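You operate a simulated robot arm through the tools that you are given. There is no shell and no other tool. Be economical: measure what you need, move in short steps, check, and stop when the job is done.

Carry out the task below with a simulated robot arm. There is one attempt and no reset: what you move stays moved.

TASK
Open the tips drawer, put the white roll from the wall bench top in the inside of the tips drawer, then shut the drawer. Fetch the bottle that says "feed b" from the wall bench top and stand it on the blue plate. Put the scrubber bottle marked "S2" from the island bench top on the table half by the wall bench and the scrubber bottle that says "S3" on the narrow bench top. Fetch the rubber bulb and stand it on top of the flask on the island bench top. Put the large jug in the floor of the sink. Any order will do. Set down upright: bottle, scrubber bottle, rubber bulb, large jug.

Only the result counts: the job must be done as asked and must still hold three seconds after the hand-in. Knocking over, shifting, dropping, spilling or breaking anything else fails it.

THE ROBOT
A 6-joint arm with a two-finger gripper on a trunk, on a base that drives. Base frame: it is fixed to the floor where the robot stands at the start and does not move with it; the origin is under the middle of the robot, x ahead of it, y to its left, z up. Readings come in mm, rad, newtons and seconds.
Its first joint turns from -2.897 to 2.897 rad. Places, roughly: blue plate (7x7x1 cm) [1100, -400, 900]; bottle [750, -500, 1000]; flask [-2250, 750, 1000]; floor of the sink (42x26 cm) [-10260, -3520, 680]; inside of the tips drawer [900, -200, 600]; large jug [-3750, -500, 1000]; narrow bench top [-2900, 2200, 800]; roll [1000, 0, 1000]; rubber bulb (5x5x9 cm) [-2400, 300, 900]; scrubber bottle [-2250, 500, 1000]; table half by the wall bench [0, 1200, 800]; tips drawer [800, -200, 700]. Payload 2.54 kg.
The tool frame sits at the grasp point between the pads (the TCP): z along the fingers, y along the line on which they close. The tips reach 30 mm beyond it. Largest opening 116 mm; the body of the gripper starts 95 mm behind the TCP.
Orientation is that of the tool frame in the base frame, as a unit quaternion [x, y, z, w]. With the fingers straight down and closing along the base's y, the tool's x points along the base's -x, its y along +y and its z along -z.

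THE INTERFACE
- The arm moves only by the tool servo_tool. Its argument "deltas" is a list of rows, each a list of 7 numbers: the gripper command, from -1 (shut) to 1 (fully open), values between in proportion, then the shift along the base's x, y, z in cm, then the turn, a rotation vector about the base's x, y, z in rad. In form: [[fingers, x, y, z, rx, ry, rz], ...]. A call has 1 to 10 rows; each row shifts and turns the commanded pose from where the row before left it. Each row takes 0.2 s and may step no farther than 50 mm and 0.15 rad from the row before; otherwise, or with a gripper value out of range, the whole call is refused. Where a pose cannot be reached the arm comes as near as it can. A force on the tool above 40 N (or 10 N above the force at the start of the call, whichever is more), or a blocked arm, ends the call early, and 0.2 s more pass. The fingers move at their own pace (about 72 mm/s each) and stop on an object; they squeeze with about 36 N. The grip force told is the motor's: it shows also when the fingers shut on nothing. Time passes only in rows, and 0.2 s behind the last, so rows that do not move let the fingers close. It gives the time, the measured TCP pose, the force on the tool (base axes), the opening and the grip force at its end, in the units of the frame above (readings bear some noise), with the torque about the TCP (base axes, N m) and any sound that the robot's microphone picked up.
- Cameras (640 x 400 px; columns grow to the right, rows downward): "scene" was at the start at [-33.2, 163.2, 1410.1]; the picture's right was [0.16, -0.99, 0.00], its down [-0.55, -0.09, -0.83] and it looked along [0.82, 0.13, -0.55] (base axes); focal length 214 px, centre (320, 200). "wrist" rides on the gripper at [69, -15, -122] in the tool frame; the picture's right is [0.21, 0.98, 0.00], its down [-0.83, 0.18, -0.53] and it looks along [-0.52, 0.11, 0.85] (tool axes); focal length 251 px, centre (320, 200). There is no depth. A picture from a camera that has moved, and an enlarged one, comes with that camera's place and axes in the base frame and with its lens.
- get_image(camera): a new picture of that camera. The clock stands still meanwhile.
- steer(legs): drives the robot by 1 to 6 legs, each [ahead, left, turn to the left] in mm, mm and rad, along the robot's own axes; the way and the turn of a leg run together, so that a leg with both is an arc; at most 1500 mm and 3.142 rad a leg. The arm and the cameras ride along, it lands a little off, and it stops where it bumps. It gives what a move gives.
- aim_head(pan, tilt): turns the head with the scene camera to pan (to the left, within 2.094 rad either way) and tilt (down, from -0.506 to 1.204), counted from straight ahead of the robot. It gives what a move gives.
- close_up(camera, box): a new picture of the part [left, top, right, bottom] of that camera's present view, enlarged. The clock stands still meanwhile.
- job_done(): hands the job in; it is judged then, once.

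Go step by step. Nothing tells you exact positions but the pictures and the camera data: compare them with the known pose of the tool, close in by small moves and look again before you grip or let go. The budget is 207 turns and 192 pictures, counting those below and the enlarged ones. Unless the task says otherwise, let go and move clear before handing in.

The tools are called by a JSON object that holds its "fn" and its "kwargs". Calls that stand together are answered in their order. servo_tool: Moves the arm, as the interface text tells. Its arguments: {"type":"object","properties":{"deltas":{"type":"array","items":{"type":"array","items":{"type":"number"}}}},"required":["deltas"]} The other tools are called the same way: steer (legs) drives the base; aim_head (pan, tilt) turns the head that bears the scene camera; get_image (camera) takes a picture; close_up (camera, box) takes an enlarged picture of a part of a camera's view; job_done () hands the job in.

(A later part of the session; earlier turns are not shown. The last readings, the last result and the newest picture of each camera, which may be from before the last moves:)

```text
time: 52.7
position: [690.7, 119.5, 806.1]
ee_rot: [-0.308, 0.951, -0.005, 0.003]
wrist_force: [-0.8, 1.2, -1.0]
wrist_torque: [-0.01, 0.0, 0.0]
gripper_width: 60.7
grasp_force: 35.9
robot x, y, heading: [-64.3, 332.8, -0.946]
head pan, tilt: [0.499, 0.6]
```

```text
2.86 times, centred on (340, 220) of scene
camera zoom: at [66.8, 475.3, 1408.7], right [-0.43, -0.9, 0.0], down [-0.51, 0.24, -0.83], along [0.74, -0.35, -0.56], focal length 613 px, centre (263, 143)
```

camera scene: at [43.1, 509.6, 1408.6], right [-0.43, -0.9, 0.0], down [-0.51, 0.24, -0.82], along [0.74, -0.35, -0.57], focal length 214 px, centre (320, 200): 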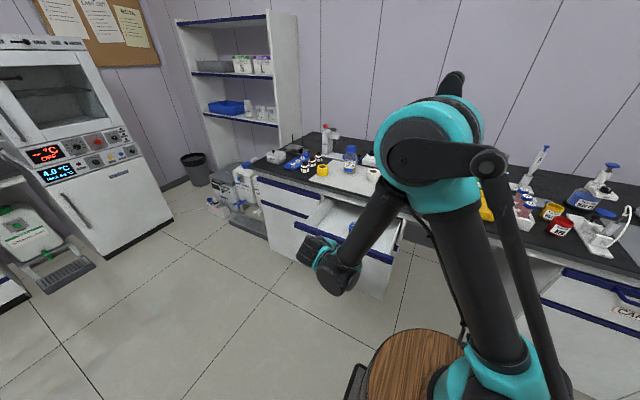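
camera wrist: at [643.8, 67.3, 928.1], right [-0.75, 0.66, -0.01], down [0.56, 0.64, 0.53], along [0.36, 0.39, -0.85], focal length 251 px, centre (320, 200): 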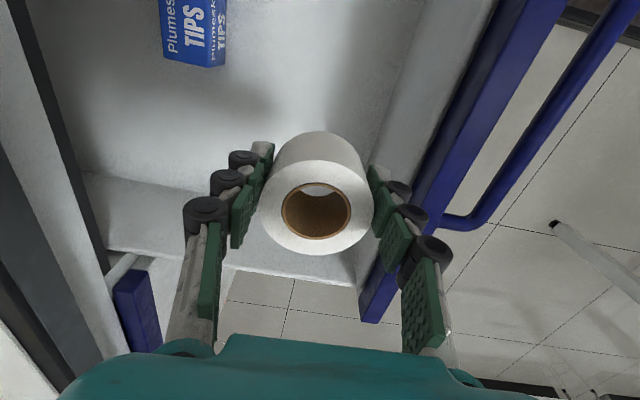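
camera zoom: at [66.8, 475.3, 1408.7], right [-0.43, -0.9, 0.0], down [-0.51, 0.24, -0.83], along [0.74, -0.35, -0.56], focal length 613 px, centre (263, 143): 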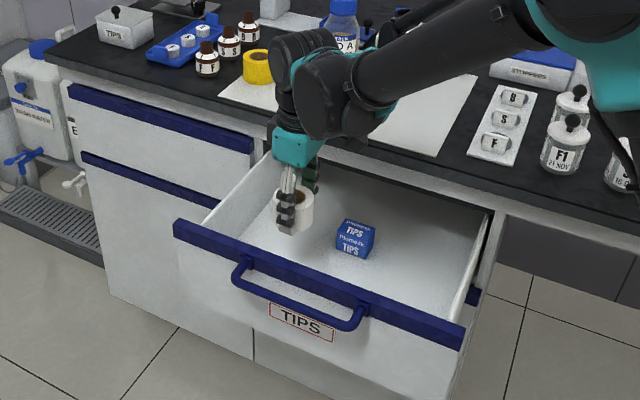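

{"fn": "servo_tool", "kwargs": {"deltas": [[-1, 0, 0, -1.2, 0, 0, 0], [-1, 0, 0, -1.2, 0, 0, 0], [-1, 0, 0, -1.2, 0, 0, 0]]}}

{"fn": "get_image", "kwargs": {"camera": "wrist"}}

{"fn": "close_up", "kwargs": {"camera": "scene", "box": [280, 180, 400, 260]}}

```text
time: 53.5
position: [691.5, 118.8, 771.7]
ee_rot: [-0.308, 0.951, -0.005, 0.002]
wrist_force: [-0.4, 0.4, -1.3]
wrist_torque: [0.01, 0.02, -0.01]
gripper_width: 60.5
grasp_force: 36.0
robot x, y, heading: [-60.5, 325.4, -0.949]
head pan, tilt: [0.499, 0.6]
```

```text
154 pictures are left
camera wrist: at [644.4, 65.9, 892.3], right [-0.75, 0.66, -0.01], down [0.56, 0.64, 0.53], along [0.36, 0.39, -0.85], focal length 251 px, centre (320, 200)
```

wrist: 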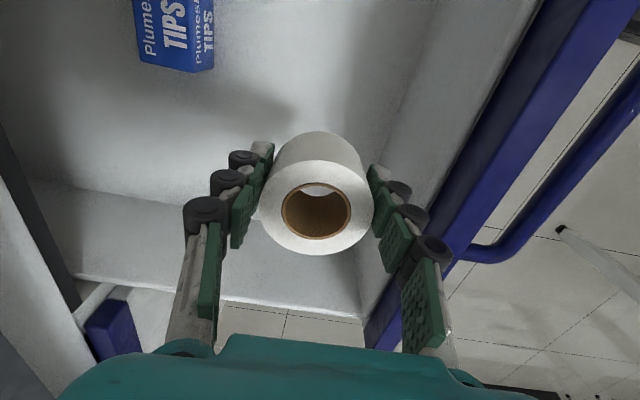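

```text
5.00 times, centred on (340, 220) of scene
camera zoom: at [66.9, 475.3, 1408.7], right [-0.43, -0.9, 0.0], down [-0.51, 0.24, -0.83], along [0.74, -0.35, -0.56], focal length 1072 px, centre (220, 100)
```

zoom: 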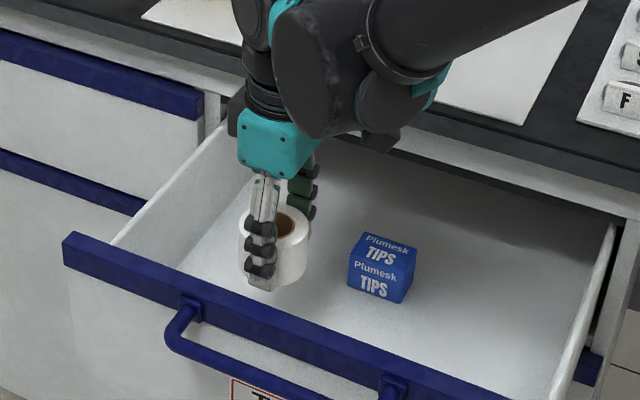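

{"fn": "servo_tool", "kwargs": {"deltas": [[-1, 0, 0, -1, 0, 0, 0], [-1, 0, 0, -1, 0, 0, 0], [-1, 0, 0, -1, 0, 0, 0], [-1, 0, 0, -0.5, 0, 0, 0]]}}

{"fn": "close_up", "kwargs": {"camera": "scene", "box": [280, 180, 400, 260]}}

```text
time: 54.5
position: [690.3, 119.5, 735.4]
ee_rot: [-0.308, 0.951, -0.005, 0.002]
wrist_force: [-0.2, -0.8, -0.4]
wrist_torque: [0.01, 0.01, -0.01]
gripper_width: 60.6
grasp_force: 35.8
robot x, y, heading: [-60.1, 330.2, -0.944]
head pan, tilt: [0.499, 0.6]
```

```text
5.00 times, centred on (340, 220) of scene
camera zoom: at [66.9, 475.3, 1408.7], right [-0.43, -0.9, 0.0], down [-0.51, 0.24, -0.83], along [0.74, -0.35, -0.57], focal length 1072 px, centre (220, 100)
```

zoom: 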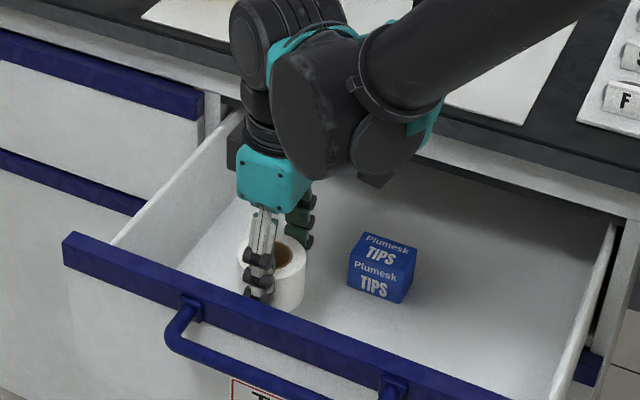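

{"fn": "servo_tool", "kwargs": {"deltas": [[-1, 0, 0, -0.7, 0, 0, 0], [-1, 0, 0, -0.7, 0, 0, 0]]}}

{"fn": "servo_tool", "kwargs": {"deltas": [[-1, 0, 0, -0.5, 0, 0, 0], [-1, 0, 0, -0.5, 0, 0, 0]]}}

{"fn": "close_up", "kwargs": {"camera": "scene", "box": [280, 180, 400, 260]}}

{"fn": "get_image", "kwargs": {"camera": "wrist"}}

```text
time: 55.1
position: [690.6, 121.1, 721.9]
ee_rot: [-0.308, 0.951, -0.004, 0.003]
wrist_force: [0.3, 0.5, -0.4]
wrist_torque: [0.01, 0.02, 0.01]
gripper_width: 60.2
grasp_force: 36.1
robot x, y, heading: [-61.8, 326.0, -0.942]
head pan, tilt: [0.499, 0.6]
```

```text
time: 55.7
position: [690.9, 119.9, 711.4]
ee_rot: [-0.308, 0.951, -0.004, 0.002]
wrist_force: [0.7, -0.1, -1.0]
wrist_torque: [-0.01, 0.02, -0.04]
gripper_width: 60.5
grasp_force: 36.1
robot x, y, heading: [-63.5, 327.2, -0.946]
head pan, tilt: [0.499, 0.6]
```

```text
5.00 times, centred on (340, 220) of scene
camera zoom: at [66.9, 475.3, 1408.7], right [-0.43, -0.9, 0.0], down [-0.51, 0.24, -0.83], along [0.74, -0.35, -0.57], focal length 1072 px, centre (220, 100)
```

zoom: 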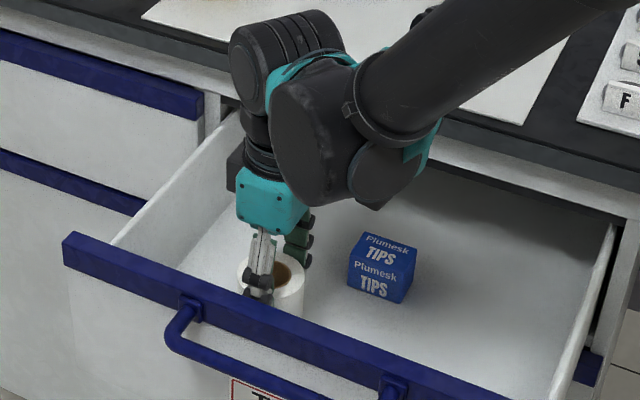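

```text
150 pictures are left
camera wrist: at [644.1, 67.1, 833.5], right [-0.75, 0.66, -0.01], down [0.56, 0.64, 0.53], along [0.36, 0.39, -0.85], focal length 251 px, centre (320, 200)
```

wrist: 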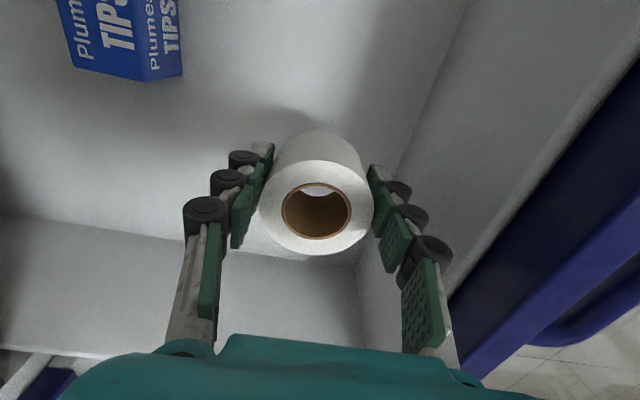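

Floor of the drawer estimates to about z=650; the roll bottom is near 676. I keep lowering gently.

{"fn": "servo_tool", "kwargs": {"deltas": [[-1, 0, 0, -0.5, 0, 0, 0], [-1, 0, 0, -0.5, 0, 0, 0]]}}

{"fn": "servo_tool", "kwargs": {"deltas": [[-1, 0, 0, -0.5, 0, 0, 0], [-1, 0, 0, -0.4, 0, 0, 0]]}}

{"fn": "get_image", "kwargs": {"camera": "wrist"}}

```text
time: 56.3
position: [692.3, 118.9, 703.1]
ee_rot: [-0.309, 0.951, -0.005, 0.002]
wrist_force: [0.6, -0.7, -1.8]
wrist_torque: [0.04, 0.02, 0.05]
gripper_width: 60.6
grasp_force: 36.4
robot x, y, heading: [-62.3, 328.7, -0.943]
head pan, tilt: [0.499, 0.6]
```

```text
time: 56.9
position: [689.6, 119.0, 692.5]
ee_rot: [-0.308, 0.951, -0.005, 0.002]
wrist_force: [-0.8, 0.6, -0.3]
wrist_torque: [0.0, 0.0, -0.03]
gripper_width: 60.3
grasp_force: 36.4
robot x, y, heading: [-61.8, 333.5, -0.943]
head pan, tilt: [0.499, 0.6]
```

```text
149 pictures are left
camera wrist: at [644.0, 66.6, 814.2], right [-0.75, 0.66, -0.01], down [0.56, 0.64, 0.53], along [0.36, 0.39, -0.85], focal length 251 px, centre (320, 200)
```

wrist: 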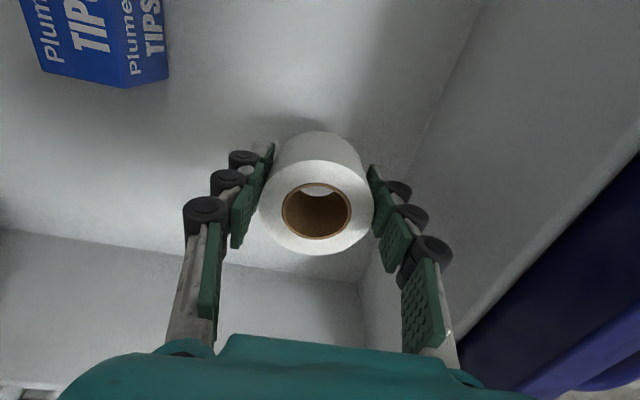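

{"fn": "servo_tool", "kwargs": {"deltas": [[-1, 0, 0, -0.4, 0, 0, 0], [-1, 0, 0, -0.4, 0, 0, 0]]}}

{"fn": "servo_tool", "kwargs": {"deltas": [[-1, 0, 0, -0.4, 0, 0, 0], [-1, 0, 0, -0.4, 0, 0, 0]]}}

{"fn": "servo_tool", "kwargs": {"deltas": [[-1, 0, 0, -0.4, 0, 0, 0], [-1, 0, 0, -0.4, 0, 0, 0]]}}

{"fn": "get_image", "kwargs": {"camera": "wrist"}}

```text
time: 57.5
position: [691.9, 118.6, 684.4]
ee_rot: [-0.308, 0.951, -0.004, 0.002]
wrist_force: [-1.0, 0.9, -0.4]
wrist_torque: [0.0, -0.02, 0.02]
gripper_width: 60.3
grasp_force: 36.5
robot x, y, heading: [-63.7, 327.4, -0.944]
head pan, tilt: [0.499, 0.6]
```

```text
time: 58.1
position: [692.3, 119.4, 676.6]
ee_rot: [-0.309, 0.951, -0.004, 0.003]
wrist_force: [-0.6, -0.5, -1.0]
wrist_torque: [-0.01, -0.02, -0.02]
gripper_width: 60.3
grasp_force: 36.1
robot x, y, heading: [-62.3, 328.2, -0.946]
head pan, tilt: [0.499, 0.6]
```

```text
time: 58.7
position: [691.8, 118.4, 669.0]
ee_rot: [-0.308, 0.951, -0.005, 0.002]
wrist_force: [0.6, -0.9, -0.1]
wrist_torque: [0.0, -0.01, -0.01]
gripper_width: 60.1
grasp_force: 35.7
robot x, y, heading: [-60.8, 327.5, -0.939]
head pan, tilt: [0.499, 0.6]
```

```text
148 pictures are left
camera wrist: at [644.5, 66.9, 790.7], right [-0.75, 0.66, -0.01], down [0.56, 0.64, 0.53], along [0.36, 0.39, -0.85], focal length 251 px, centre (320, 200)
```

wrist: 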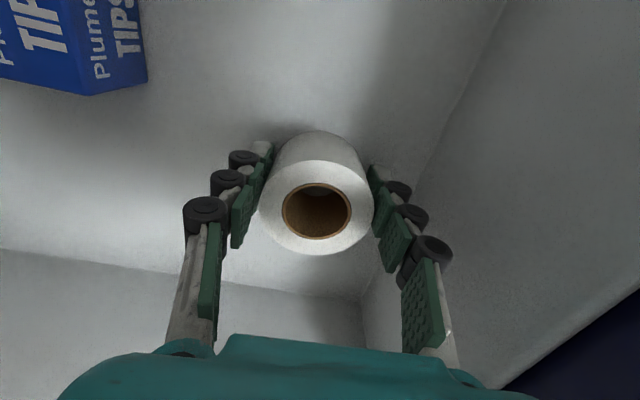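

{"fn": "servo_tool", "kwargs": {"deltas": [[-1, 0, 0, -0.4, 0, 0, 0], [-1, 0, 0, -0.4, 0, 0, 0]]}}

{"fn": "servo_tool", "kwargs": {"deltas": [[-1, 0, 0, -0.4, 0, 0, 0], [-1, 0, 0, -0.4, 0, 0, 0]]}}

{"fn": "get_image", "kwargs": {"camera": "wrist"}}

{"fn": "close_up", "kwargs": {"camera": "scene", "box": [280, 180, 400, 260]}}

```text
time: 59.3
position: [690.2, 120.3, 661.2]
ee_rot: [-0.309, 0.951, -0.004, 0.002]
wrist_force: [2.4, 0.5, 24.9]
wrist_torque: [0.25, -0.15, 0.07]
gripper_width: 60.7
grasp_force: 36.0
robot x, y, heading: [-60.3, 331.5, -0.942]
head pan, tilt: [0.499, 0.6]
```

```text
time: 59.7
position: [690.7, 119.3, 659.9]
ee_rot: [-0.308, 0.951, -0.005, 0.002]
wrist_force: [-1.7, -1.2, 21.5]
wrist_torque: [0.37, 0.26, 0.05]
gripper_width: 60.5
grasp_force: 36.3
robot x, y, heading: [-63.6, 328.2, -0.949]
head pan, tilt: [0.499, 0.6]
stopped in row 1: the force on the tool passed its limit at 50 N (the readings are from after the stop); the commanded pose is now the measured one
```

```text
147 pictures are left
camera wrist: at [643.5, 66.9, 781.7], right [-0.75, 0.66, -0.01], down [0.56, 0.64, 0.53], along [0.36, 0.39, -0.85], focal length 251 px, centre (320, 200)
```

wrist: 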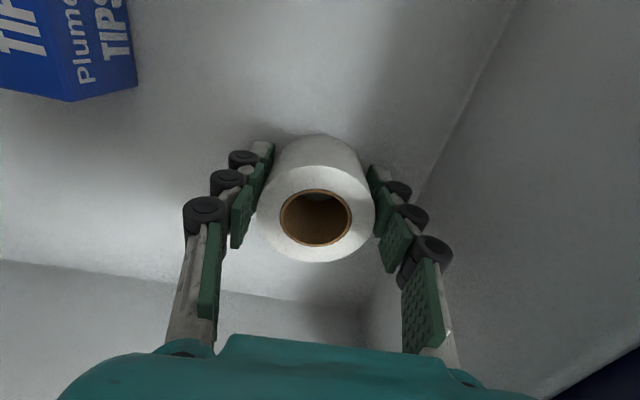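

```text
5.00 times, centred on (340, 220) of scene
camera zoom: at [66.1, 475.4, 1408.7], right [-0.43, -0.9, 0.0], down [-0.51, 0.24, -0.83], along [0.75, -0.36, -0.56], focal length 1072 px, centre (220, 100)
```

zoom: 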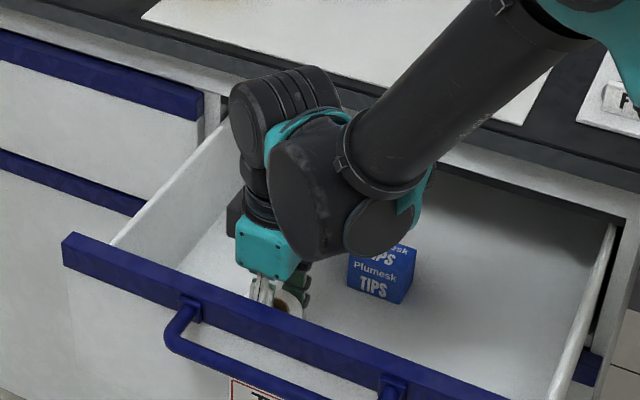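

Contact with the drawer floor. I release and rise straight out.

{"fn": "servo_tool", "kwargs": {"deltas": [[0.1, 0, 0, 0, 0, 0, 0], [0.35, 0, 0, 0, 0, 0, 0], [0.35, 0, 0, 0, 0, 0, 0], [0.35, 0, 0, 4, 0, 0, 0], [0.35, 0, 0, 5, 0, 0, 0], [0.35, 0, 0, 5, 0, 0, 0], [0.35, 0, 0, 5, 0, 0, 0], [0.35, 0, 0, 5, 0, 0, 0], [0.35, 0, 0, 5, 0, 0, 0]]}}

{"fn": "get_image", "kwargs": {"camera": "wrist"}}

{"fn": "close_up", "kwargs": {"camera": "scene", "box": [240, 110, 480, 280]}}

```text
time: 61.7
position: [689.2, 118.6, 950.1]
ee_rot: [-0.308, 0.951, -0.004, 0.003]
wrist_force: [0.9, 0.3, -0.9]
wrist_torque: [-0.05, 0.01, 0.01]
gripper_width: 78.0
grasp_force: 0.0
robot x, y, heading: [-62.8, 326.7, -0.943]
head pan, tilt: [0.499, 0.6]
```

```text
145 pictures are left
camera wrist: at [642.5, 65.5, 1071.2], right [-0.75, 0.67, -0.01], down [0.56, 0.64, 0.53], along [0.36, 0.39, -0.85], focal length 251 px, centre (320, 200)
```

wrist: 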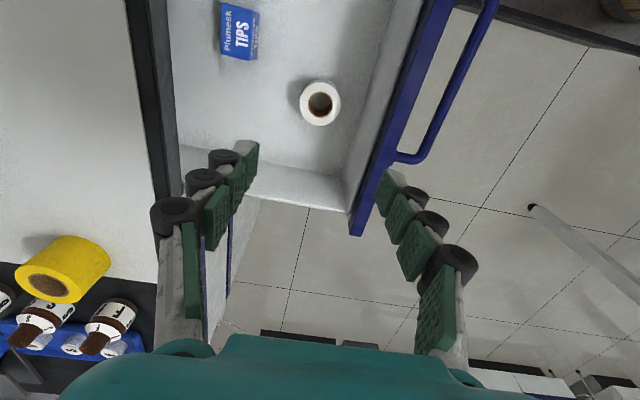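

```text
2.35 times, centred on (360, 195) of scene
camera zoom: at [67.1, 475.3, 1408.7], right [-0.43, -0.9, 0.0], down [-0.51, 0.24, -0.82], along [0.74, -0.35, -0.57], focal length 505 px, centre (226, 212)
```

zoom: 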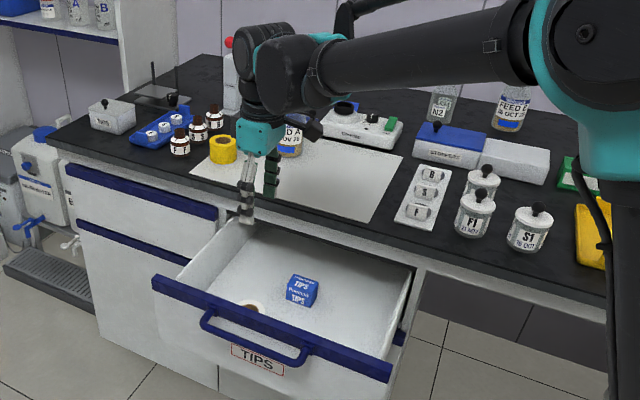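

The roll stands in the drawer. To shut it I return to the tilted pose in front of the handle and re-grip.

{"fn": "servo_tool", "kwargs": {"deltas": [[-0.2, -3.6, 2.75, 0, -0.121, -0.0885, 0], [-0.2, -3.6, 2.75, 0, -0.121, -0.0885, 0], [-0.2, -3.6, 2.75, 0, -0.121, -0.0885, 0], [-0.2, -3.6, 2.75, 0, -0.121, -0.0885, 0], [-0.2, -3.6, 2.75, 0, -0.121, -0.0885, 0], [-0.2, 0, 0, -4, -0.052, -0.037, 0], [-0.2, 0, 0, -4, 0, 0, 0], [-0.2, 0, 0, -4, 0, 0, 0]]}}

{"fn": "get_image", "kwargs": {"camera": "wrist"}}

```text
time: 63.5
position: [509.0, 258.3, 830.9]
ee_rot: [-0.283, 0.872, -0.38, 0.126]
wrist_force: [-1.3, -0.7, 0.3]
wrist_torque: [-0.01, 0.0, 0.01]
gripper_width: 46.5
grasp_force: 0.1
robot x, y, heading: [-64.1, 326.7, -0.942]
head pan, tilt: [0.499, 0.6]
```

```text
143 pictures are left
camera wrist: at [407.6, 280.5, 923.7], right [-0.56, 0.41, -0.72], down [0.36, 0.9, 0.23], along [0.74, -0.13, -0.66], focal length 251 px, centre (320, 200)
```

wrist: 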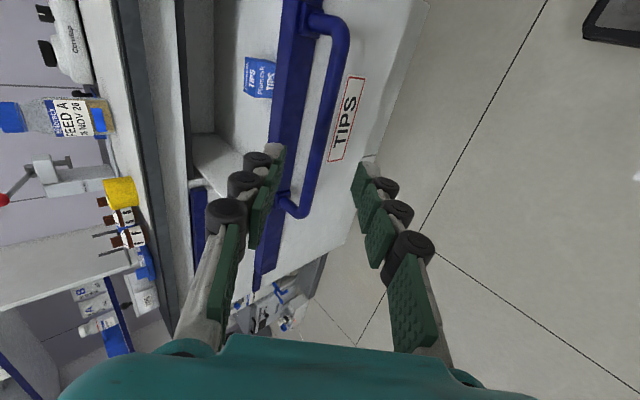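

{"fn": "servo_tool", "kwargs": {"deltas": [[-0.2, 0.97, -1.37, -1.53, 0, 0, 0], [-0.2, 0.97, -1.37, -1.53, 0, 0, 0], [-0.2, 0.97, -1.37, -1.53, 0, 0, 0], [-0.2, 0.97, -1.37, -1.53, 0, 0, 0], [-0.7, 0, 0, 0, 0, 0, 0], [-1, 0, 0, 0, 0, 0, 0], [-1, 0, 0, 0, 0, 0, 0]]}}

{"fn": "servo_tool", "kwargs": {"deltas": [[-1, 0.6, -0.81, 0, 0, 0, 0], [-1, 0.9, -1.2, 0, 0, 0, 0], [-1, 0.9, -1.2, 0, 0, 0, 0], [-1, 0.9, -1.2, 0, 0, 0, 0], [-1, 0.9, -1.2, 0, 0, 0, 0], [-1, 0.9, -1.2, 0, 0, 0, 0], [-1, 0.9, -1.2, 0, 0, 0, 0], [-1, 0.9, -1.2, 0, 0, 0, 0]]}}

```text
time: 65.1
position: [548.5, 202.1, 768.4]
ee_rot: [-0.283, 0.872, -0.379, 0.125]
wrist_force: [-2.2, -1.4, -25.4]
wrist_torque: [0.2, 0.25, 0.22]
gripper_width: 12.7
grasp_force: 39.1
robot x, y, heading: [-66.4, 332.6, -0.942]
head pan, tilt: [0.499, 0.6]
```

```text
time: 66.9
position: [618.6, 109.2, 768.2]
ee_rot: [-0.283, 0.872, -0.38, 0.126]
wrist_force: [-22.5, -18.5, 15.4]
wrist_torque: [-0.46, 0.35, -0.3]
gripper_width: 13.1
grasp_force: 39.7
robot x, y, heading: [-61.0, 329.4, -0.942]
head pan, tilt: [0.499, 0.6]
```

{"fn": "servo_tool", "kwargs": {"deltas": [[-1, 0.6, -1.09, 0, 0, 0, 0], [-1, 0.8, -1.1, 0, 0, 0, 0], [-1, 0.8, -1.1, 0, 0, 0, 0], [-1, 0.8, -1.1, 0, 0, 0, 0], [-1, 0.8, -1.1, 0, 0, 0, 0], [-1, 0.8, -1.1, 0, 0, 0, 0], [-1, 0.8, -1.1, 0, 0, 0, 0], [-1, 0.8, -1.1, 0, 0, 0, 0]]}}

{"fn": "get_image", "kwargs": {"camera": "wrist"}}

```text
time: 68.7
position: [681.9, 22.6, 768.2]
ee_rot: [-0.284, 0.872, -0.379, 0.125]
wrist_force: [-5.8, -3.9, -3.3]
wrist_torque: [0.1, -0.06, 0.48]
gripper_width: 13.0
grasp_force: 39.5
robot x, y, heading: [-63.7, 327.4, -0.945]
head pan, tilt: [0.499, 0.6]
```

```text
142 pictures are left
camera wrist: at [580.1, 44.6, 860.9], right [-0.56, 0.41, -0.72], down [0.36, 0.9, 0.23], along [0.74, -0.13, -0.66], focal length 251 px, centre (320, 200)
```

wrist: 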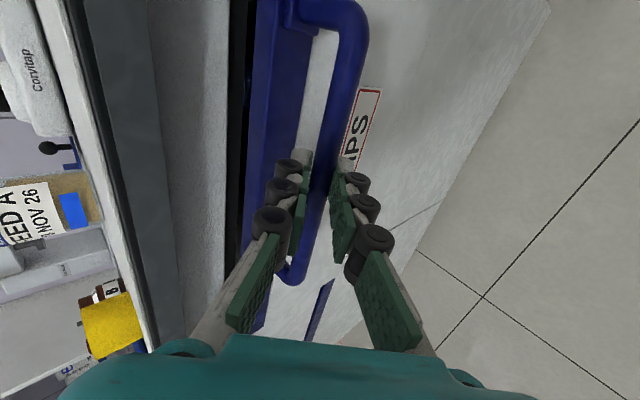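

Nearly shut (about 18 mm left). I push the rest gently until it stops.

{"fn": "servo_tool", "kwargs": {"deltas": [[-1, 0.4, -0.55, 0, 0, 0, 0], [-1, 0.4, -0.55, 0, 0, 0, 0], [-1, 0.3, -0.4, 0, 0, 0, 0], [-1, 0.3, -0.4, 0, 0, 0, 0]]}}

{"fn": "get_image", "kwargs": {"camera": "wrist"}}

```text
time: 69.7
position: [696.0, 3.5, 767.2]
ee_rot: [-0.284, 0.872, -0.38, 0.125]
wrist_force: [-0.3, -1.4, 6.2]
wrist_torque: [-0.3, 0.27, -0.09]
gripper_width: 12.8
grasp_force: 40.1
robot x, y, heading: [-66.2, 330.3, -0.943]
head pan, tilt: [0.499, 0.6]
```

```text
141 pictures are left
camera wrist: at [593.7, 25.8, 860.8], right [-0.56, 0.41, -0.72], down [0.36, 0.9, 0.23], along [0.74, -0.13, -0.66], focal length 251 px, centre (320, 200)
```

wrist: 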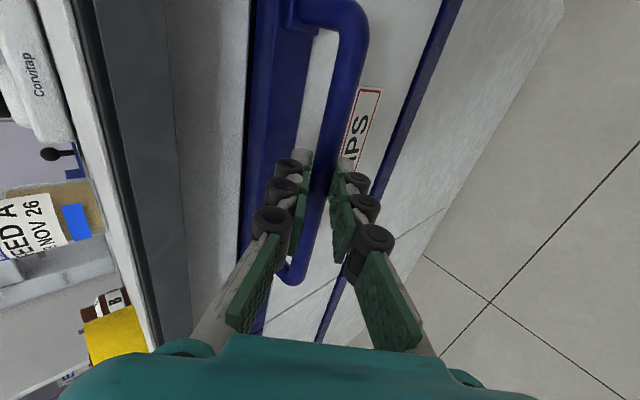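

{"fn": "servo_tool", "kwargs": {"deltas": [[-1, 0.3, -0.4, 0, 0, 0, 0], [-1, 0.3, -0.4, 0, 0, 0, 0]]}}

```text
time: 70.2
position: [695.3, 2.7, 767.4]
ee_rot: [-0.284, 0.872, -0.378, 0.126]
wrist_force: [-5.2, 4.9, 11.6]
wrist_torque: [-0.21, 0.14, -0.01]
gripper_width: 13.0
grasp_force: 39.6
robot x, y, heading: [-66.7, 327.8, -0.942]
head pan, tilt: [0.499, 0.6]
stopped in row 2: the force on the tool passed its limit at 46 N (the readings are from after the stop); the commanded pose is now the measured one
```

Firm stop: the drawer is shut. I release, back off, lift and go vertical again.

{"fn": "servo_tool", "kwargs": {"deltas": [[-0.4, 0, 0, 0, 0, 0, 0], [-0.2, 0, 0, 0, 0, 0, 0], [-0.2, -1.3, 1.76, 2.05, 0, 0, 0], [-0.2, -1.3, 1.76, 2.05, 0, 0, 0], [-0.2, -1.5, 2.0, 2.3, 0, 0, 0], [-0.2, -2.3, 3.2, 2, 0, 0, 0], [-0.2, -1, 1.5, 4.5, 0, 0, 0]]}}

{"fn": "servo_tool", "kwargs": {"deltas": [[0, 0, 0, 4.5, 0.121, 0.0885, 0], [0, 0, 0, 4.5, 0.121, 0.0885, 0], [0, 0, 0, 4.5, 0.121, 0.0885, 0], [0.2, 0, 0, 4.5, 0.121, 0.0885, 0], [0.5, 0, 0, 4.5, 0.121, 0.0885, 0], [0.8, 0, 0, 0, 0.052, 0.036, 0]]}}

{"fn": "aim_head", "kwargs": {"pan": 0.1, "tilt": 0.6}}

{"fn": "get_image", "kwargs": {"camera": "scene"}}

{"fn": "close_up", "kwargs": {"camera": "scene", "box": [160, 120, 420, 260]}}

```text
time: 71.8
position: [622.3, 109.0, 896.0]
ee_rot: [-0.283, 0.873, -0.377, 0.125]
wrist_force: [0.0, 0.1, 0.1]
wrist_torque: [-0.03, 0.02, -0.02]
gripper_width: 46.5
grasp_force: 0.1
robot x, y, heading: [-61.9, 327.6, -0.941]
head pan, tilt: [0.499, 0.6]
```

```text
time: 73.2
position: [622.9, 105.9, 1121.3]
ee_rot: [-0.309, 0.951, -0.001, 0.003]
wrist_force: [-0.6, 0.4, -0.1]
wrist_torque: [0.0, -0.03, -0.01]
gripper_width: 104.3
grasp_force: 0.0
robot x, y, heading: [-65.4, 327.9, -0.94]
head pan, tilt: [0.499, 0.6]
```

```text
time: 74.0
position: [623.2, 106.3, 1120.4]
ee_rot: [-0.309, 0.951, -0.002, 0.002]
wrist_force: [-0.9, -0.6, 0.3]
wrist_torque: [-0.06, 0.02, -0.02]
gripper_width: 104.4
grasp_force: 0.0
robot x, y, heading: [-63.7, 328.5, -0.944]
head pan, tilt: [0.099, 0.6]
```

```text
140 pictures are left
camera scene: at [45.6, 447.6, 1408.7], right [-0.75, -0.67, 0.0], down [-0.38, 0.42, -0.83], along [0.55, -0.62, -0.56], focal length 214 px, centre (320, 200)
```

scene: 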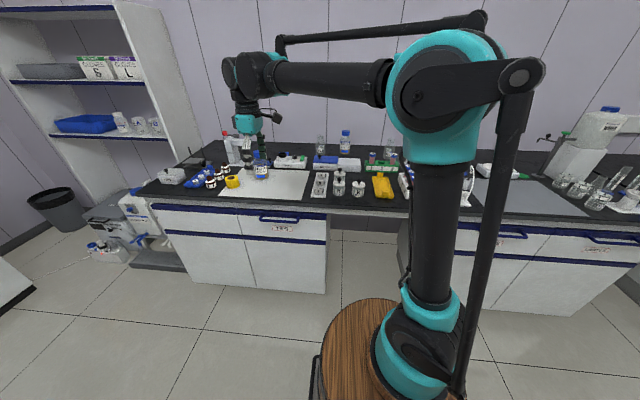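

```text
2.46 times, centred on (290, 190) of scene
camera zoom: at [45.6, 447.6, 1408.7], right [-0.75, -0.67, 0.0], down [-0.38, 0.42, -0.83], along [0.55, -0.62, -0.56], focal length 528 px, centre (394, 225)
```

zoom: 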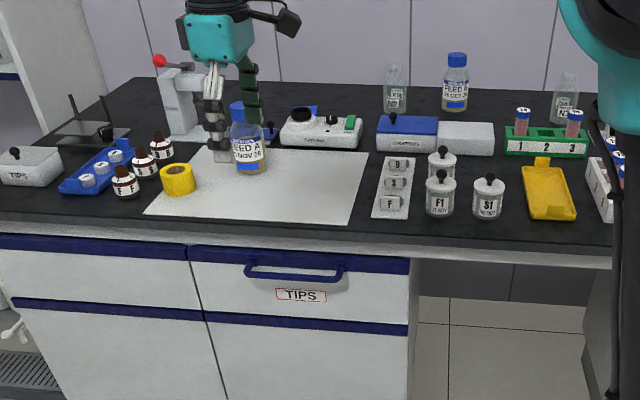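

The drawer is shut with the roll inside. Next feed B at ≈(846,-700), top z≈995; I check how far my base front extends before approaching the bench.

{"fn": "aim_head", "kwargs": {"pan": -0.3, "tilt": 1.2}}

{"fn": "get_image", "kwargs": {"camera": "scene"}}

```text
time: 75.0
position: [622.4, 105.1, 1121.7]
ee_rot: [-0.31, 0.951, -0.002, 0.002]
wrist_force: [-0.5, -0.6, 0.5]
wrist_torque: [-0.03, 0.01, 0.01]
gripper_width: 104.5
grasp_force: 0.1
robot x, y, heading: [-65.6, 328.8, -0.94]
head pan, tilt: [-0.3, 1.201]
```

```text
138 pictures are left
camera scene: at [4.8, 460.6, 1364.1], right [-0.95, -0.32, 0.0], down [-0.3, 0.88, -0.36], along [0.12, -0.34, -0.93], focal length 214 px, centre (320, 200)
```

scene: 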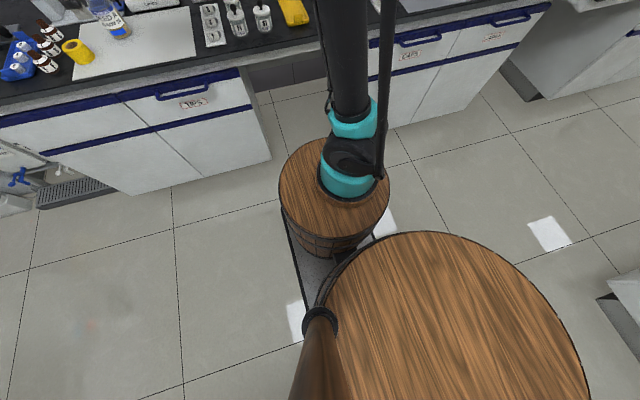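

My arm axis is ~155 mm ahead of the robot middle and the barrel front ~300 mm ahead. I swing the tool to the front and yaw it back (closing along the bench), then drive closer.

{"fn": "servo_tool", "kwargs": {"deltas": [[0.5, -3.07, -2.24, 0.5, 0, 0, -0.15], [0.5, -3.07, -2.24, 0.5, 0, 0, -0.15], [0.5, -3.07, -2.24, 0.5, 0, 0, -0.15], [0.5, -3.07, -2.24, 0.5, 0, 0, -0.15], [0.5, -3.07, -2.24, 0.5, 0, 0, -0.15], [0.5, -3.07, -2.24, 0.5, 0, 0, -0.15], [0.5, -3.07, -2.24, 0.5, 0, 0, -0.15], [0.5, -3.07, -2.24, 0.5, 0, 0, -0.15], [0.5, -3.07, -2.24, 0, 0, 0, -0.15], [0.5, -3.07, -2.24, 0, 0, 0, -0.15]]}}

{"fn": "steer", "kwargs": {"legs": [[200, 0, 0], [0, 260, 0], [160, 0, 0]]}}

{"fn": "aim_head", "kwargs": {"pan": 0, "tilt": 0.6}}

{"fn": "get_image", "kwargs": {"camera": "scene"}}

{"fn": "get_image", "kwargs": {"camera": "wrist"}}

```text
time: 77.2
position: [318.6, -120.9, 1161.5]
ee_rot: [0.422, 0.906, -0.003, 0.0]
wrist_force: [0.5, -0.4, 0.3]
wrist_torque: [-0.01, 0.02, 0.01]
gripper_width: 87.2
grasp_force: 0.1
robot x, y, heading: [-63.6, 329.2, -0.944]
head pan, tilt: [-0.3, 1.201]
```

```text
time: 81.3
position: [724.9, -251.5, 1160.5]
ee_rot: [0.421, 0.907, -0.004, 0.001]
wrist_force: [-0.7, 0.2, -0.4]
wrist_torque: [0.01, -0.02, 0.03]
gripper_width: 87.3
grasp_force: 0.1
robot x, y, heading: [343.2, 199.6, -0.942]
head pan, tilt: [-0.3, 1.201]
stopped in leg 3: the robot was blocked; the commanded pose is now the measured one
```

```text
time: 82.3
position: [725.3, -252.3, 1160.0]
ee_rot: [0.421, 0.907, -0.004, 0.0]
wrist_force: [-0.2, 0.3, 0.4]
wrist_torque: [0.03, 0.0, -0.01]
gripper_width: 86.9
grasp_force: 0.1
robot x, y, heading: [345.9, 197.9, -0.943]
head pan, tilt: [0.0, 0.6]
```

```text
137 pictures are left
camera scene: at [444.1, 311.3, 1408.6], right [-0.81, -0.59, 0.0], down [-0.33, 0.46, -0.82], along [0.48, -0.67, -0.57], focal length 214 px, centre (320, 200)
```

scene: 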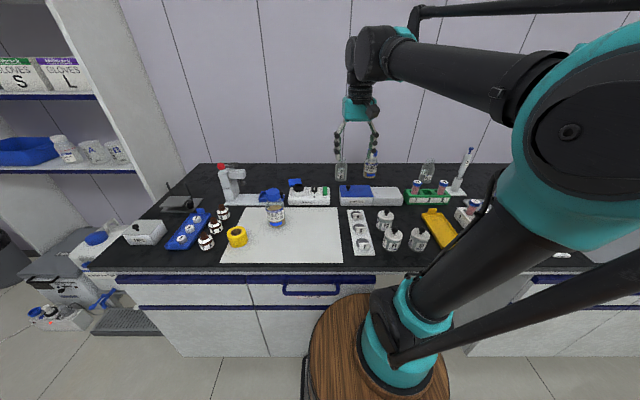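

```text
136 pictures are left
camera wrist: at [669.4, -208.9, 1281.8], right [0.61, 0.79, -0.01], down [0.67, -0.51, 0.54], along [0.42, -0.33, -0.84], focal length 251 px, centre (320, 200)
```

wrist: 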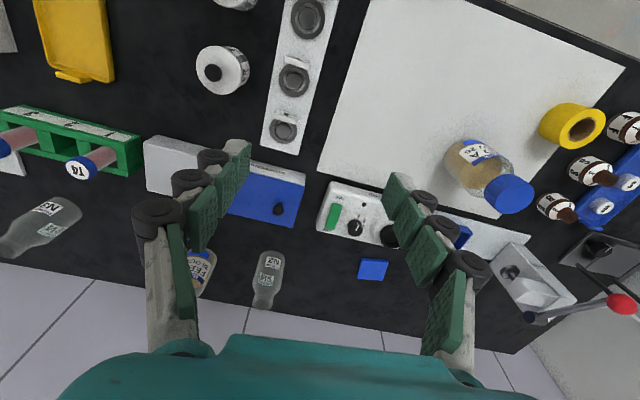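

The base touched the bench front, a suitable spot. The blue plate is at ≈(1115,-393); feed B is hidden behind a finger, so I move over toward it.

{"fn": "servo_tool", "kwargs": {"deltas": [[0.5, 0.5, -4.8, -0.5, 0, 0, 0], [0.5, 0.5, -4.8, -0.5, 0, 0, 0], [0.5, 0.5, -4.8, -0.5, 0, 0, 0], [0.5, 0.5, -4.8, -0.5, 0, 0, 0], [0.5, 0.5, -4.8, -0.5, 0, 0, 0]]}}

{"fn": "get_image", "kwargs": {"camera": "wrist"}}

{"fn": "close_up", "kwargs": {"camera": "scene", "box": [280, 100, 440, 260]}}

```text
time: 83.5
position: [746.5, -491.8, 1135.4]
ee_rot: [0.422, 0.907, -0.004, 0.002]
wrist_force: [-0.2, -0.2, 1.1]
wrist_torque: [-0.03, -0.01, -0.03]
gripper_width: 86.8
grasp_force: 0.1
robot x, y, heading: [342.9, 197.8, -0.938]
head pan, tilt: [0.0, 0.6]
```

```text
135 pictures are left
camera wrist: at [692.4, -448.9, 1256.0], right [0.61, 0.79, -0.01], down [0.67, -0.51, 0.54], along [0.42, -0.33, -0.84], focal length 251 px, centre (320, 200)
```

wrist: 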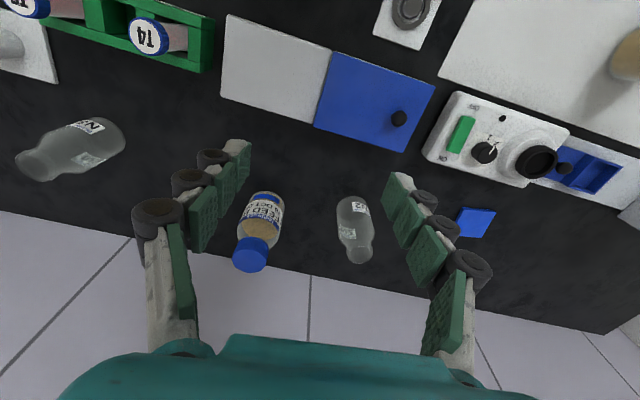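

```text
2.50 times, centred on (360, 180) of scene
camera zoom: at [443.9, 311.9, 1408.7], right [-0.81, -0.59, 0.0], down [-0.33, 0.46, -0.83], along [0.49, -0.67, -0.56], focal length 536 px, centre (220, 250)
```

zoom: 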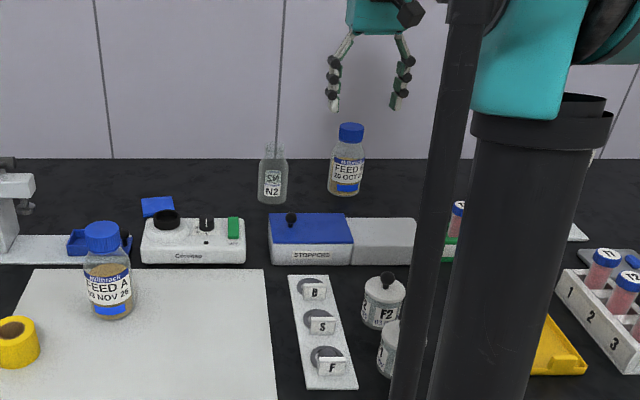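

Feed B's cap is at ≈(838,-690). I move above it and check alignment.

{"fn": "servo_tool", "kwargs": {"deltas": [[0.5, 1.87, -4, -0.6, 0, 0, 0], [0.5, 1.87, -4, -0.6, 0, 0, 0], [0.5, 1.87, -4, -0.6, 0, 0, 0], [0.5, 1.87, -4, -0.6, 0, 0, 0], [0.5, 1.87, -4, -0.6, 0, 0, 0]]}}

{"fn": "get_image", "kwargs": {"camera": "wrist"}}

```text
time: 84.7
position: [842.6, -690.4, 1105.9]
ee_rot: [0.421, 0.907, -0.004, 0.002]
wrist_force: [-0.7, 0.5, 0.6]
wrist_torque: [-0.13, -0.03, -0.01]
gripper_width: 87.0
grasp_force: 0.1
robot x, y, heading: [340.9, 198.8, -0.942]
head pan, tilt: [0.0, 0.6]
```

```text
133 pictures are left
camera wrist: at [787.6, -647.5, 1226.7], right [0.61, 0.79, -0.01], down [0.67, -0.51, 0.54], along [0.42, -0.33, -0.84], focal length 251 px, centre (320, 200)
```

wrist: 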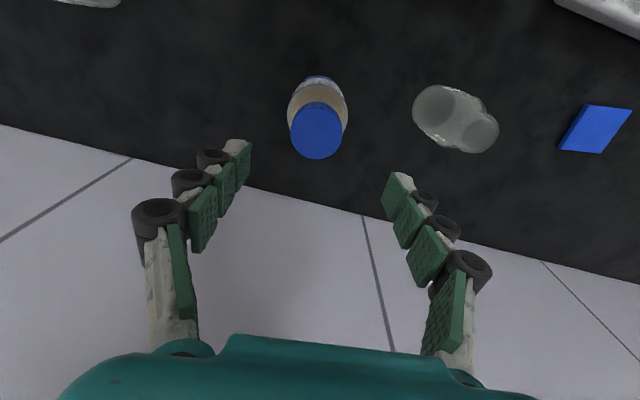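

Perfectly aligned. I descend, grip the bottle body and lift.

{"fn": "servo_tool", "kwargs": {"deltas": [[0.6, 0, 0, -4.4, 0, 0, 0], [0.6, 0, 0, -4.4, 0, 0, 0], [0.6, 0, 0, -4.4, 0, 0, 0], [0.6, 0, 0, -4.4, 0, 0, 0], [0.1, 0, 0, 0, 0, 0, 0], [-0.6, 0, 0, 0, 0, 0, 0], [-1, 0, 0, 0, 0, 0, 0]]}}

{"fn": "servo_tool", "kwargs": {"deltas": [[-1, 0, 0, 1, 0, 0, 0], [-1, 0, 0, 3, 0, 0, 0], [-1, 0, 0, 4, 0, 0, 0]]}}

{"fn": "get_image", "kwargs": {"camera": "wrist"}}

```text
time: 86.3
position: [842.4, -689.9, 927.5]
ee_rot: [0.421, 0.907, -0.003, 0.002]
wrist_force: [-1.2, 0.7, -0.2]
wrist_torque: [0.0, 0.13, -0.04]
gripper_width: 68.9
grasp_force: 36.2
robot x, y, heading: [341.9, 197.2, -0.94]
head pan, tilt: [0.0, 0.6]
```

```text
time: 87.1
position: [842.4, -689.5, 1009.3]
ee_rot: [0.42, 0.907, -0.004, 0.002]
wrist_force: [0.3, -0.1, -4.7]
wrist_torque: [0.07, 0.02, -0.03]
gripper_width: 69.2
grasp_force: 36.4
robot x, y, heading: [340.7, 198.4, -0.941]
head pan, tilt: [0.0, 0.6]
```

```text
132 pictures are left
camera wrist: at [788.1, -647.5, 1130.6], right [0.61, 0.79, -0.01], down [0.67, -0.51, 0.54], along [0.42, -0.33, -0.84], focal length 251 px, centre (320, 200)
```

wrist: 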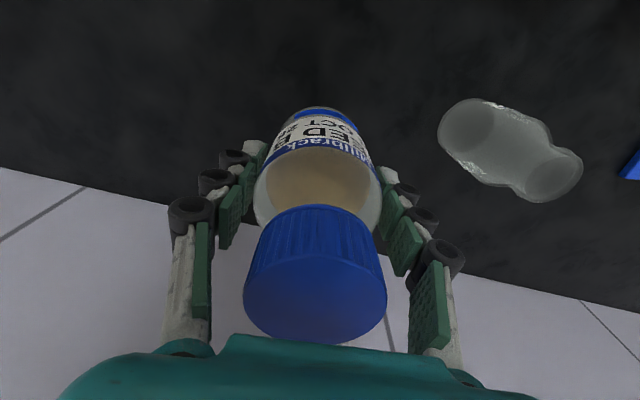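

Bottle held. I raise it to clear the N2 flask and carry it to above the blue plate.

{"fn": "servo_tool", "kwargs": {"deltas": [[-1, 0, 0, 4.5, 0, 0, 0], [-1, 0, 0, 4.3, 0, 0, 0], [-1, 3.0, 3.26, 0, 0, 0, 0], [-1, 3.0, 3.26, 0, 0, 0, 0], [-1, 3.0, 3.26, 0, 0, 0, 0], [-1, 3.0, 3.26, 0, 0, 0, 0], [-1, 3.0, 3.26, 0, 0, 0, 0], [-1, 3.0, 3.26, 0, 0, 0, 0], [-1, 3.0, 3.26, 0, 0, 0, 0]]}}

{"fn": "get_image", "kwargs": {"camera": "wrist"}}

{"fn": "close_up", "kwargs": {"camera": "scene", "box": [200, 100, 400, 240]}}

```text
time: 89.1
position: [1052.3, -464.1, 1098.6]
ee_rot: [0.422, 0.907, -0.003, 0.001]
wrist_force: [-1.0, -0.6, -2.6]
wrist_torque: [0.11, -0.05, -0.01]
gripper_width: 69.0
grasp_force: 36.2
robot x, y, heading: [344.1, 201.3, -0.944]
head pan, tilt: [0.0, 0.6]
```

```text
131 pictures are left
camera wrist: at [996.6, -420.1, 1218.7], right [0.61, 0.79, -0.01], down [0.67, -0.51, 0.54], along [0.42, -0.33, -0.84], focal length 251 px, centre (320, 200)
```

wrist: 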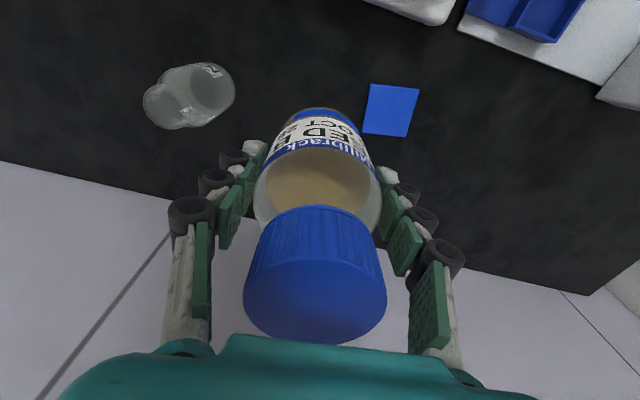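

```text
2.86 times, centred on (300, 170) of scene
camera zoom: at [444.1, 311.0, 1408.7], right [-0.81, -0.59, 0.0], down [-0.33, 0.46, -0.82], along [0.48, -0.67, -0.57], focal length 613 px, centre (377, 286)
```

zoom: 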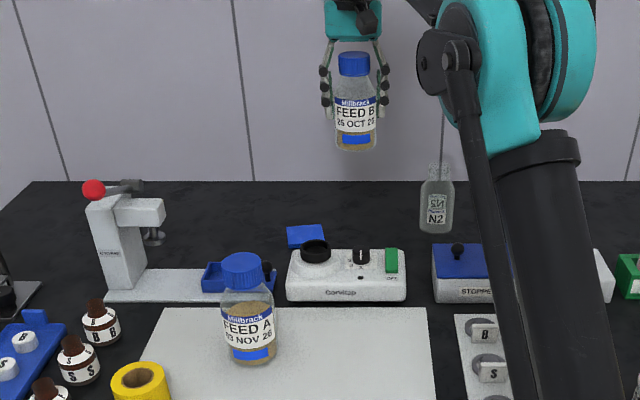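

{"fn": "servo_tool", "kwargs": {"deltas": [[-1, 3.25, 3.45, 0, 0, 0, 0], [-1, 3.2, 3.45, 0, 0, 0, 0], [-1, 0, 0, -4, 0, 0, 0], [-1, 0, 0, -4, 0, 0, 0]]}}

{"fn": "get_image", "kwargs": {"camera": "wrist"}}

{"fn": "close_up", "kwargs": {"camera": "scene", "box": [240, 120, 360, 220]}}

```text
time: 90.1
position: [1118.8, -397.0, 1016.8]
ee_rot: [0.422, 0.907, -0.003, 0.001]
wrist_force: [-0.6, 1.1, -4.1]
wrist_torque: [0.02, -0.01, -0.01]
gripper_width: 69.0
grasp_force: 36.6
robot x, y, heading: [343.7, 199.1, -0.942]
head pan, tilt: [0.0, 0.6]
```

```text
129 pictures are left
camera wrist: at [1062.9, -353.9, 1137.5], right [0.61, 0.79, -0.01], down [0.67, -0.51, 0.54], along [0.42, -0.33, -0.84], focal length 251 px, centre (320, 200)
```

wrist: 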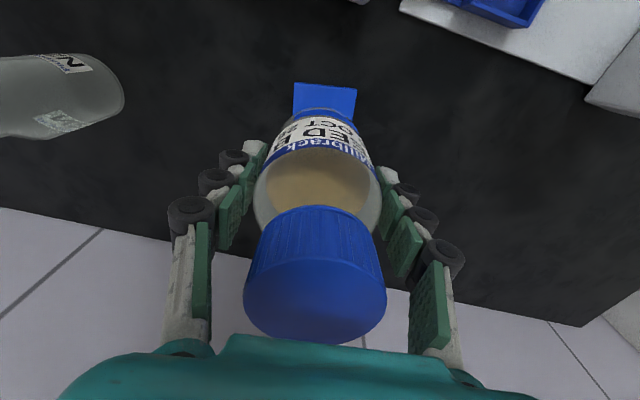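

```text
4.00 times, centred on (300, 170) of scene
camera zoom: at [444.0, 311.3, 1408.7], right [-0.81, -0.59, 0.0], down [-0.33, 0.46, -0.83], along [0.48, -0.67, -0.56], focal length 858 px, centre (400, 320)
```

zoom: 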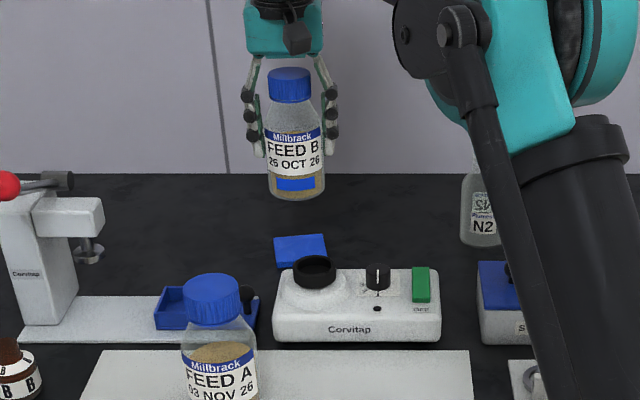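

The bottle is centred over the plate. I lower it to just above, then in small steps until contact.

{"fn": "servo_tool", "kwargs": {"deltas": [[-1, -0.05, 0.15, -3.5, 0, 0, 0], [-1, 0, 0, -3, 0, 0, 0], [-1, 0, 0, -0.6, 0, 0, 0]]}}

{"fn": "get_image", "kwargs": {"camera": "wrist"}}

{"fn": "servo_tool", "kwargs": {"deltas": [[-1, 0, 0, -0.3, 0, 0, 0], [-1, 0, 0, -0.3, 0, 0, 0]]}}

{"fn": "close_up", "kwargs": {"camera": "scene", "box": [240, 120, 360, 220]}}

```text
time: 90.9
position: [1118.3, -395.8, 946.8]
ee_rot: [0.42, 0.907, -0.004, 0.002]
wrist_force: [0.6, -0.7, -3.9]
wrist_torque: [0.01, 0.02, 0.01]
gripper_width: 69.1
grasp_force: 36.3
robot x, y, heading: [342.5, 200.4, -0.946]
head pan, tilt: [0.0, 0.6]
```

```text
127 pictures are left
camera wrist: at [1063.1, -352.0, 1067.7], right [0.61, 0.79, -0.01], down [0.67, -0.51, 0.54], along [0.42, -0.33, -0.84], focal length 251 px, centre (320, 200)
```

wrist: 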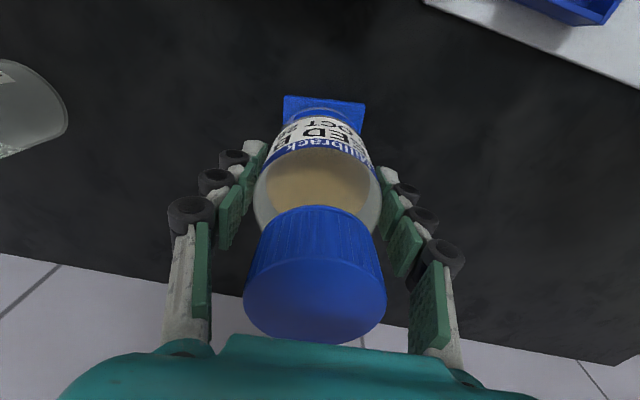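

```text
time: 91.5
position: [1117.0, -393.7, 939.4]
ee_rot: [0.422, 0.907, -0.003, 0.0]
wrist_force: [-1.1, 0.0, -3.3]
wrist_torque: [0.02, 0.0, 0.0]
gripper_width: 69.1
grasp_force: 36.0
robot x, y, heading: [347.1, 198.1, -0.941]
head pan, tilt: [0.0, 0.6]
```

```text
4.00 times, centred on (300, 170) of scene
camera zoom: at [444.4, 311.3, 1408.7], right [-0.81, -0.59, 0.0], down [-0.33, 0.46, -0.82], along [0.48, -0.67, -0.57], focal length 858 px, centre (400, 320)
```

zoom: 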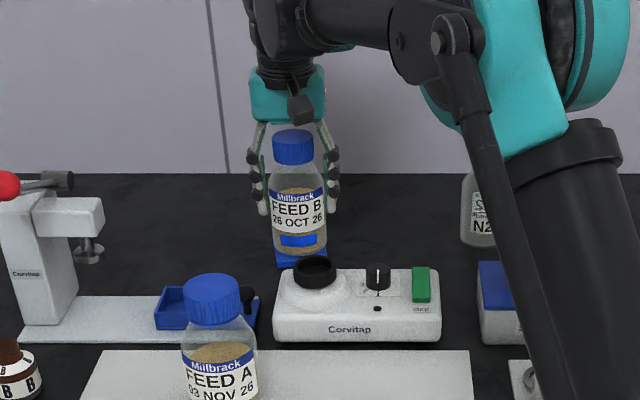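

{"fn": "close_up", "kwargs": {"camera": "wrist", "box": [250, 70, 390, 160]}}

```text
4.44 times, centred on (320, 115) of wrist
camera zoom: at [1062.0, -350.9, 1062.0], right [0.61, 0.79, -0.01], down [0.67, -0.51, 0.54], along [0.42, -0.33, -0.84], focal length 1118 px, centre (320, 578)
```

zoom: 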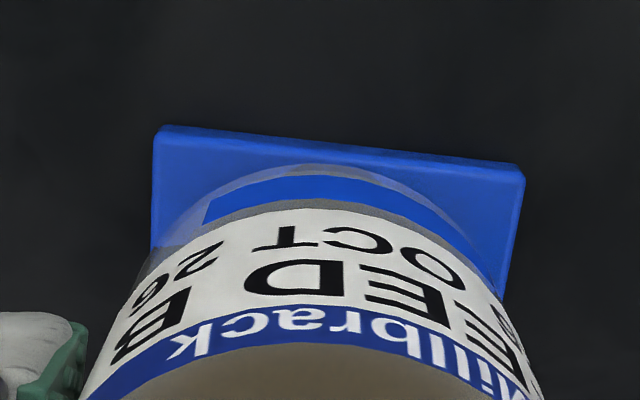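

The bottle is about 3–4 mm too far back; I correct slightly, set it down and release.

{"fn": "servo_tool", "kwargs": {"deltas": [[-1, -0.05, 0.4, 0.1, 0, 0, 0], [-1, 0, 0, -0.3, 0, 0, 0], [-1, 0, 0, -0.2, 0, 0, 0]]}}

{"fn": "close_up", "kwargs": {"camera": "wrist", "box": [250, 70, 390, 160]}}

```text
time: 92.3
position: [1116.4, -390.0, 937.5]
ee_rot: [0.421, 0.907, -0.003, 0.002]
wrist_force: [4.0, -2.2, 17.4]
wrist_torque: [-0.22, -0.35, 0.04]
gripper_width: 69.1
grasp_force: 36.0
robot x, y, heading: [339.2, 199.7, -0.945]
head pan, tilt: [0.0, 0.6]
```

```text
4.44 times, centred on (320, 115) of wrist
camera zoom: at [1061.3, -346.4, 1058.6], right [0.61, 0.79, -0.01], down [0.67, -0.51, 0.54], along [0.42, -0.33, -0.84], focal length 1118 px, centre (320, 578)
```

zoom: 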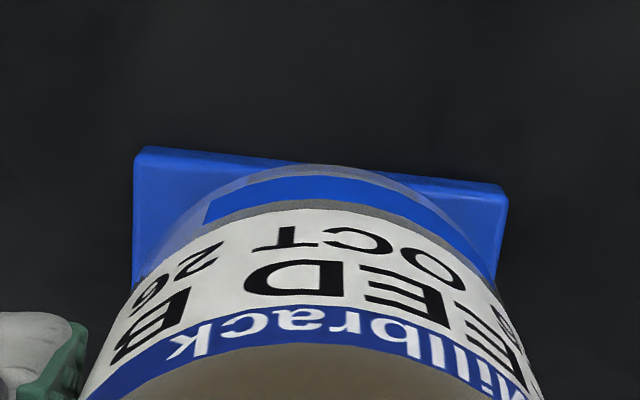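

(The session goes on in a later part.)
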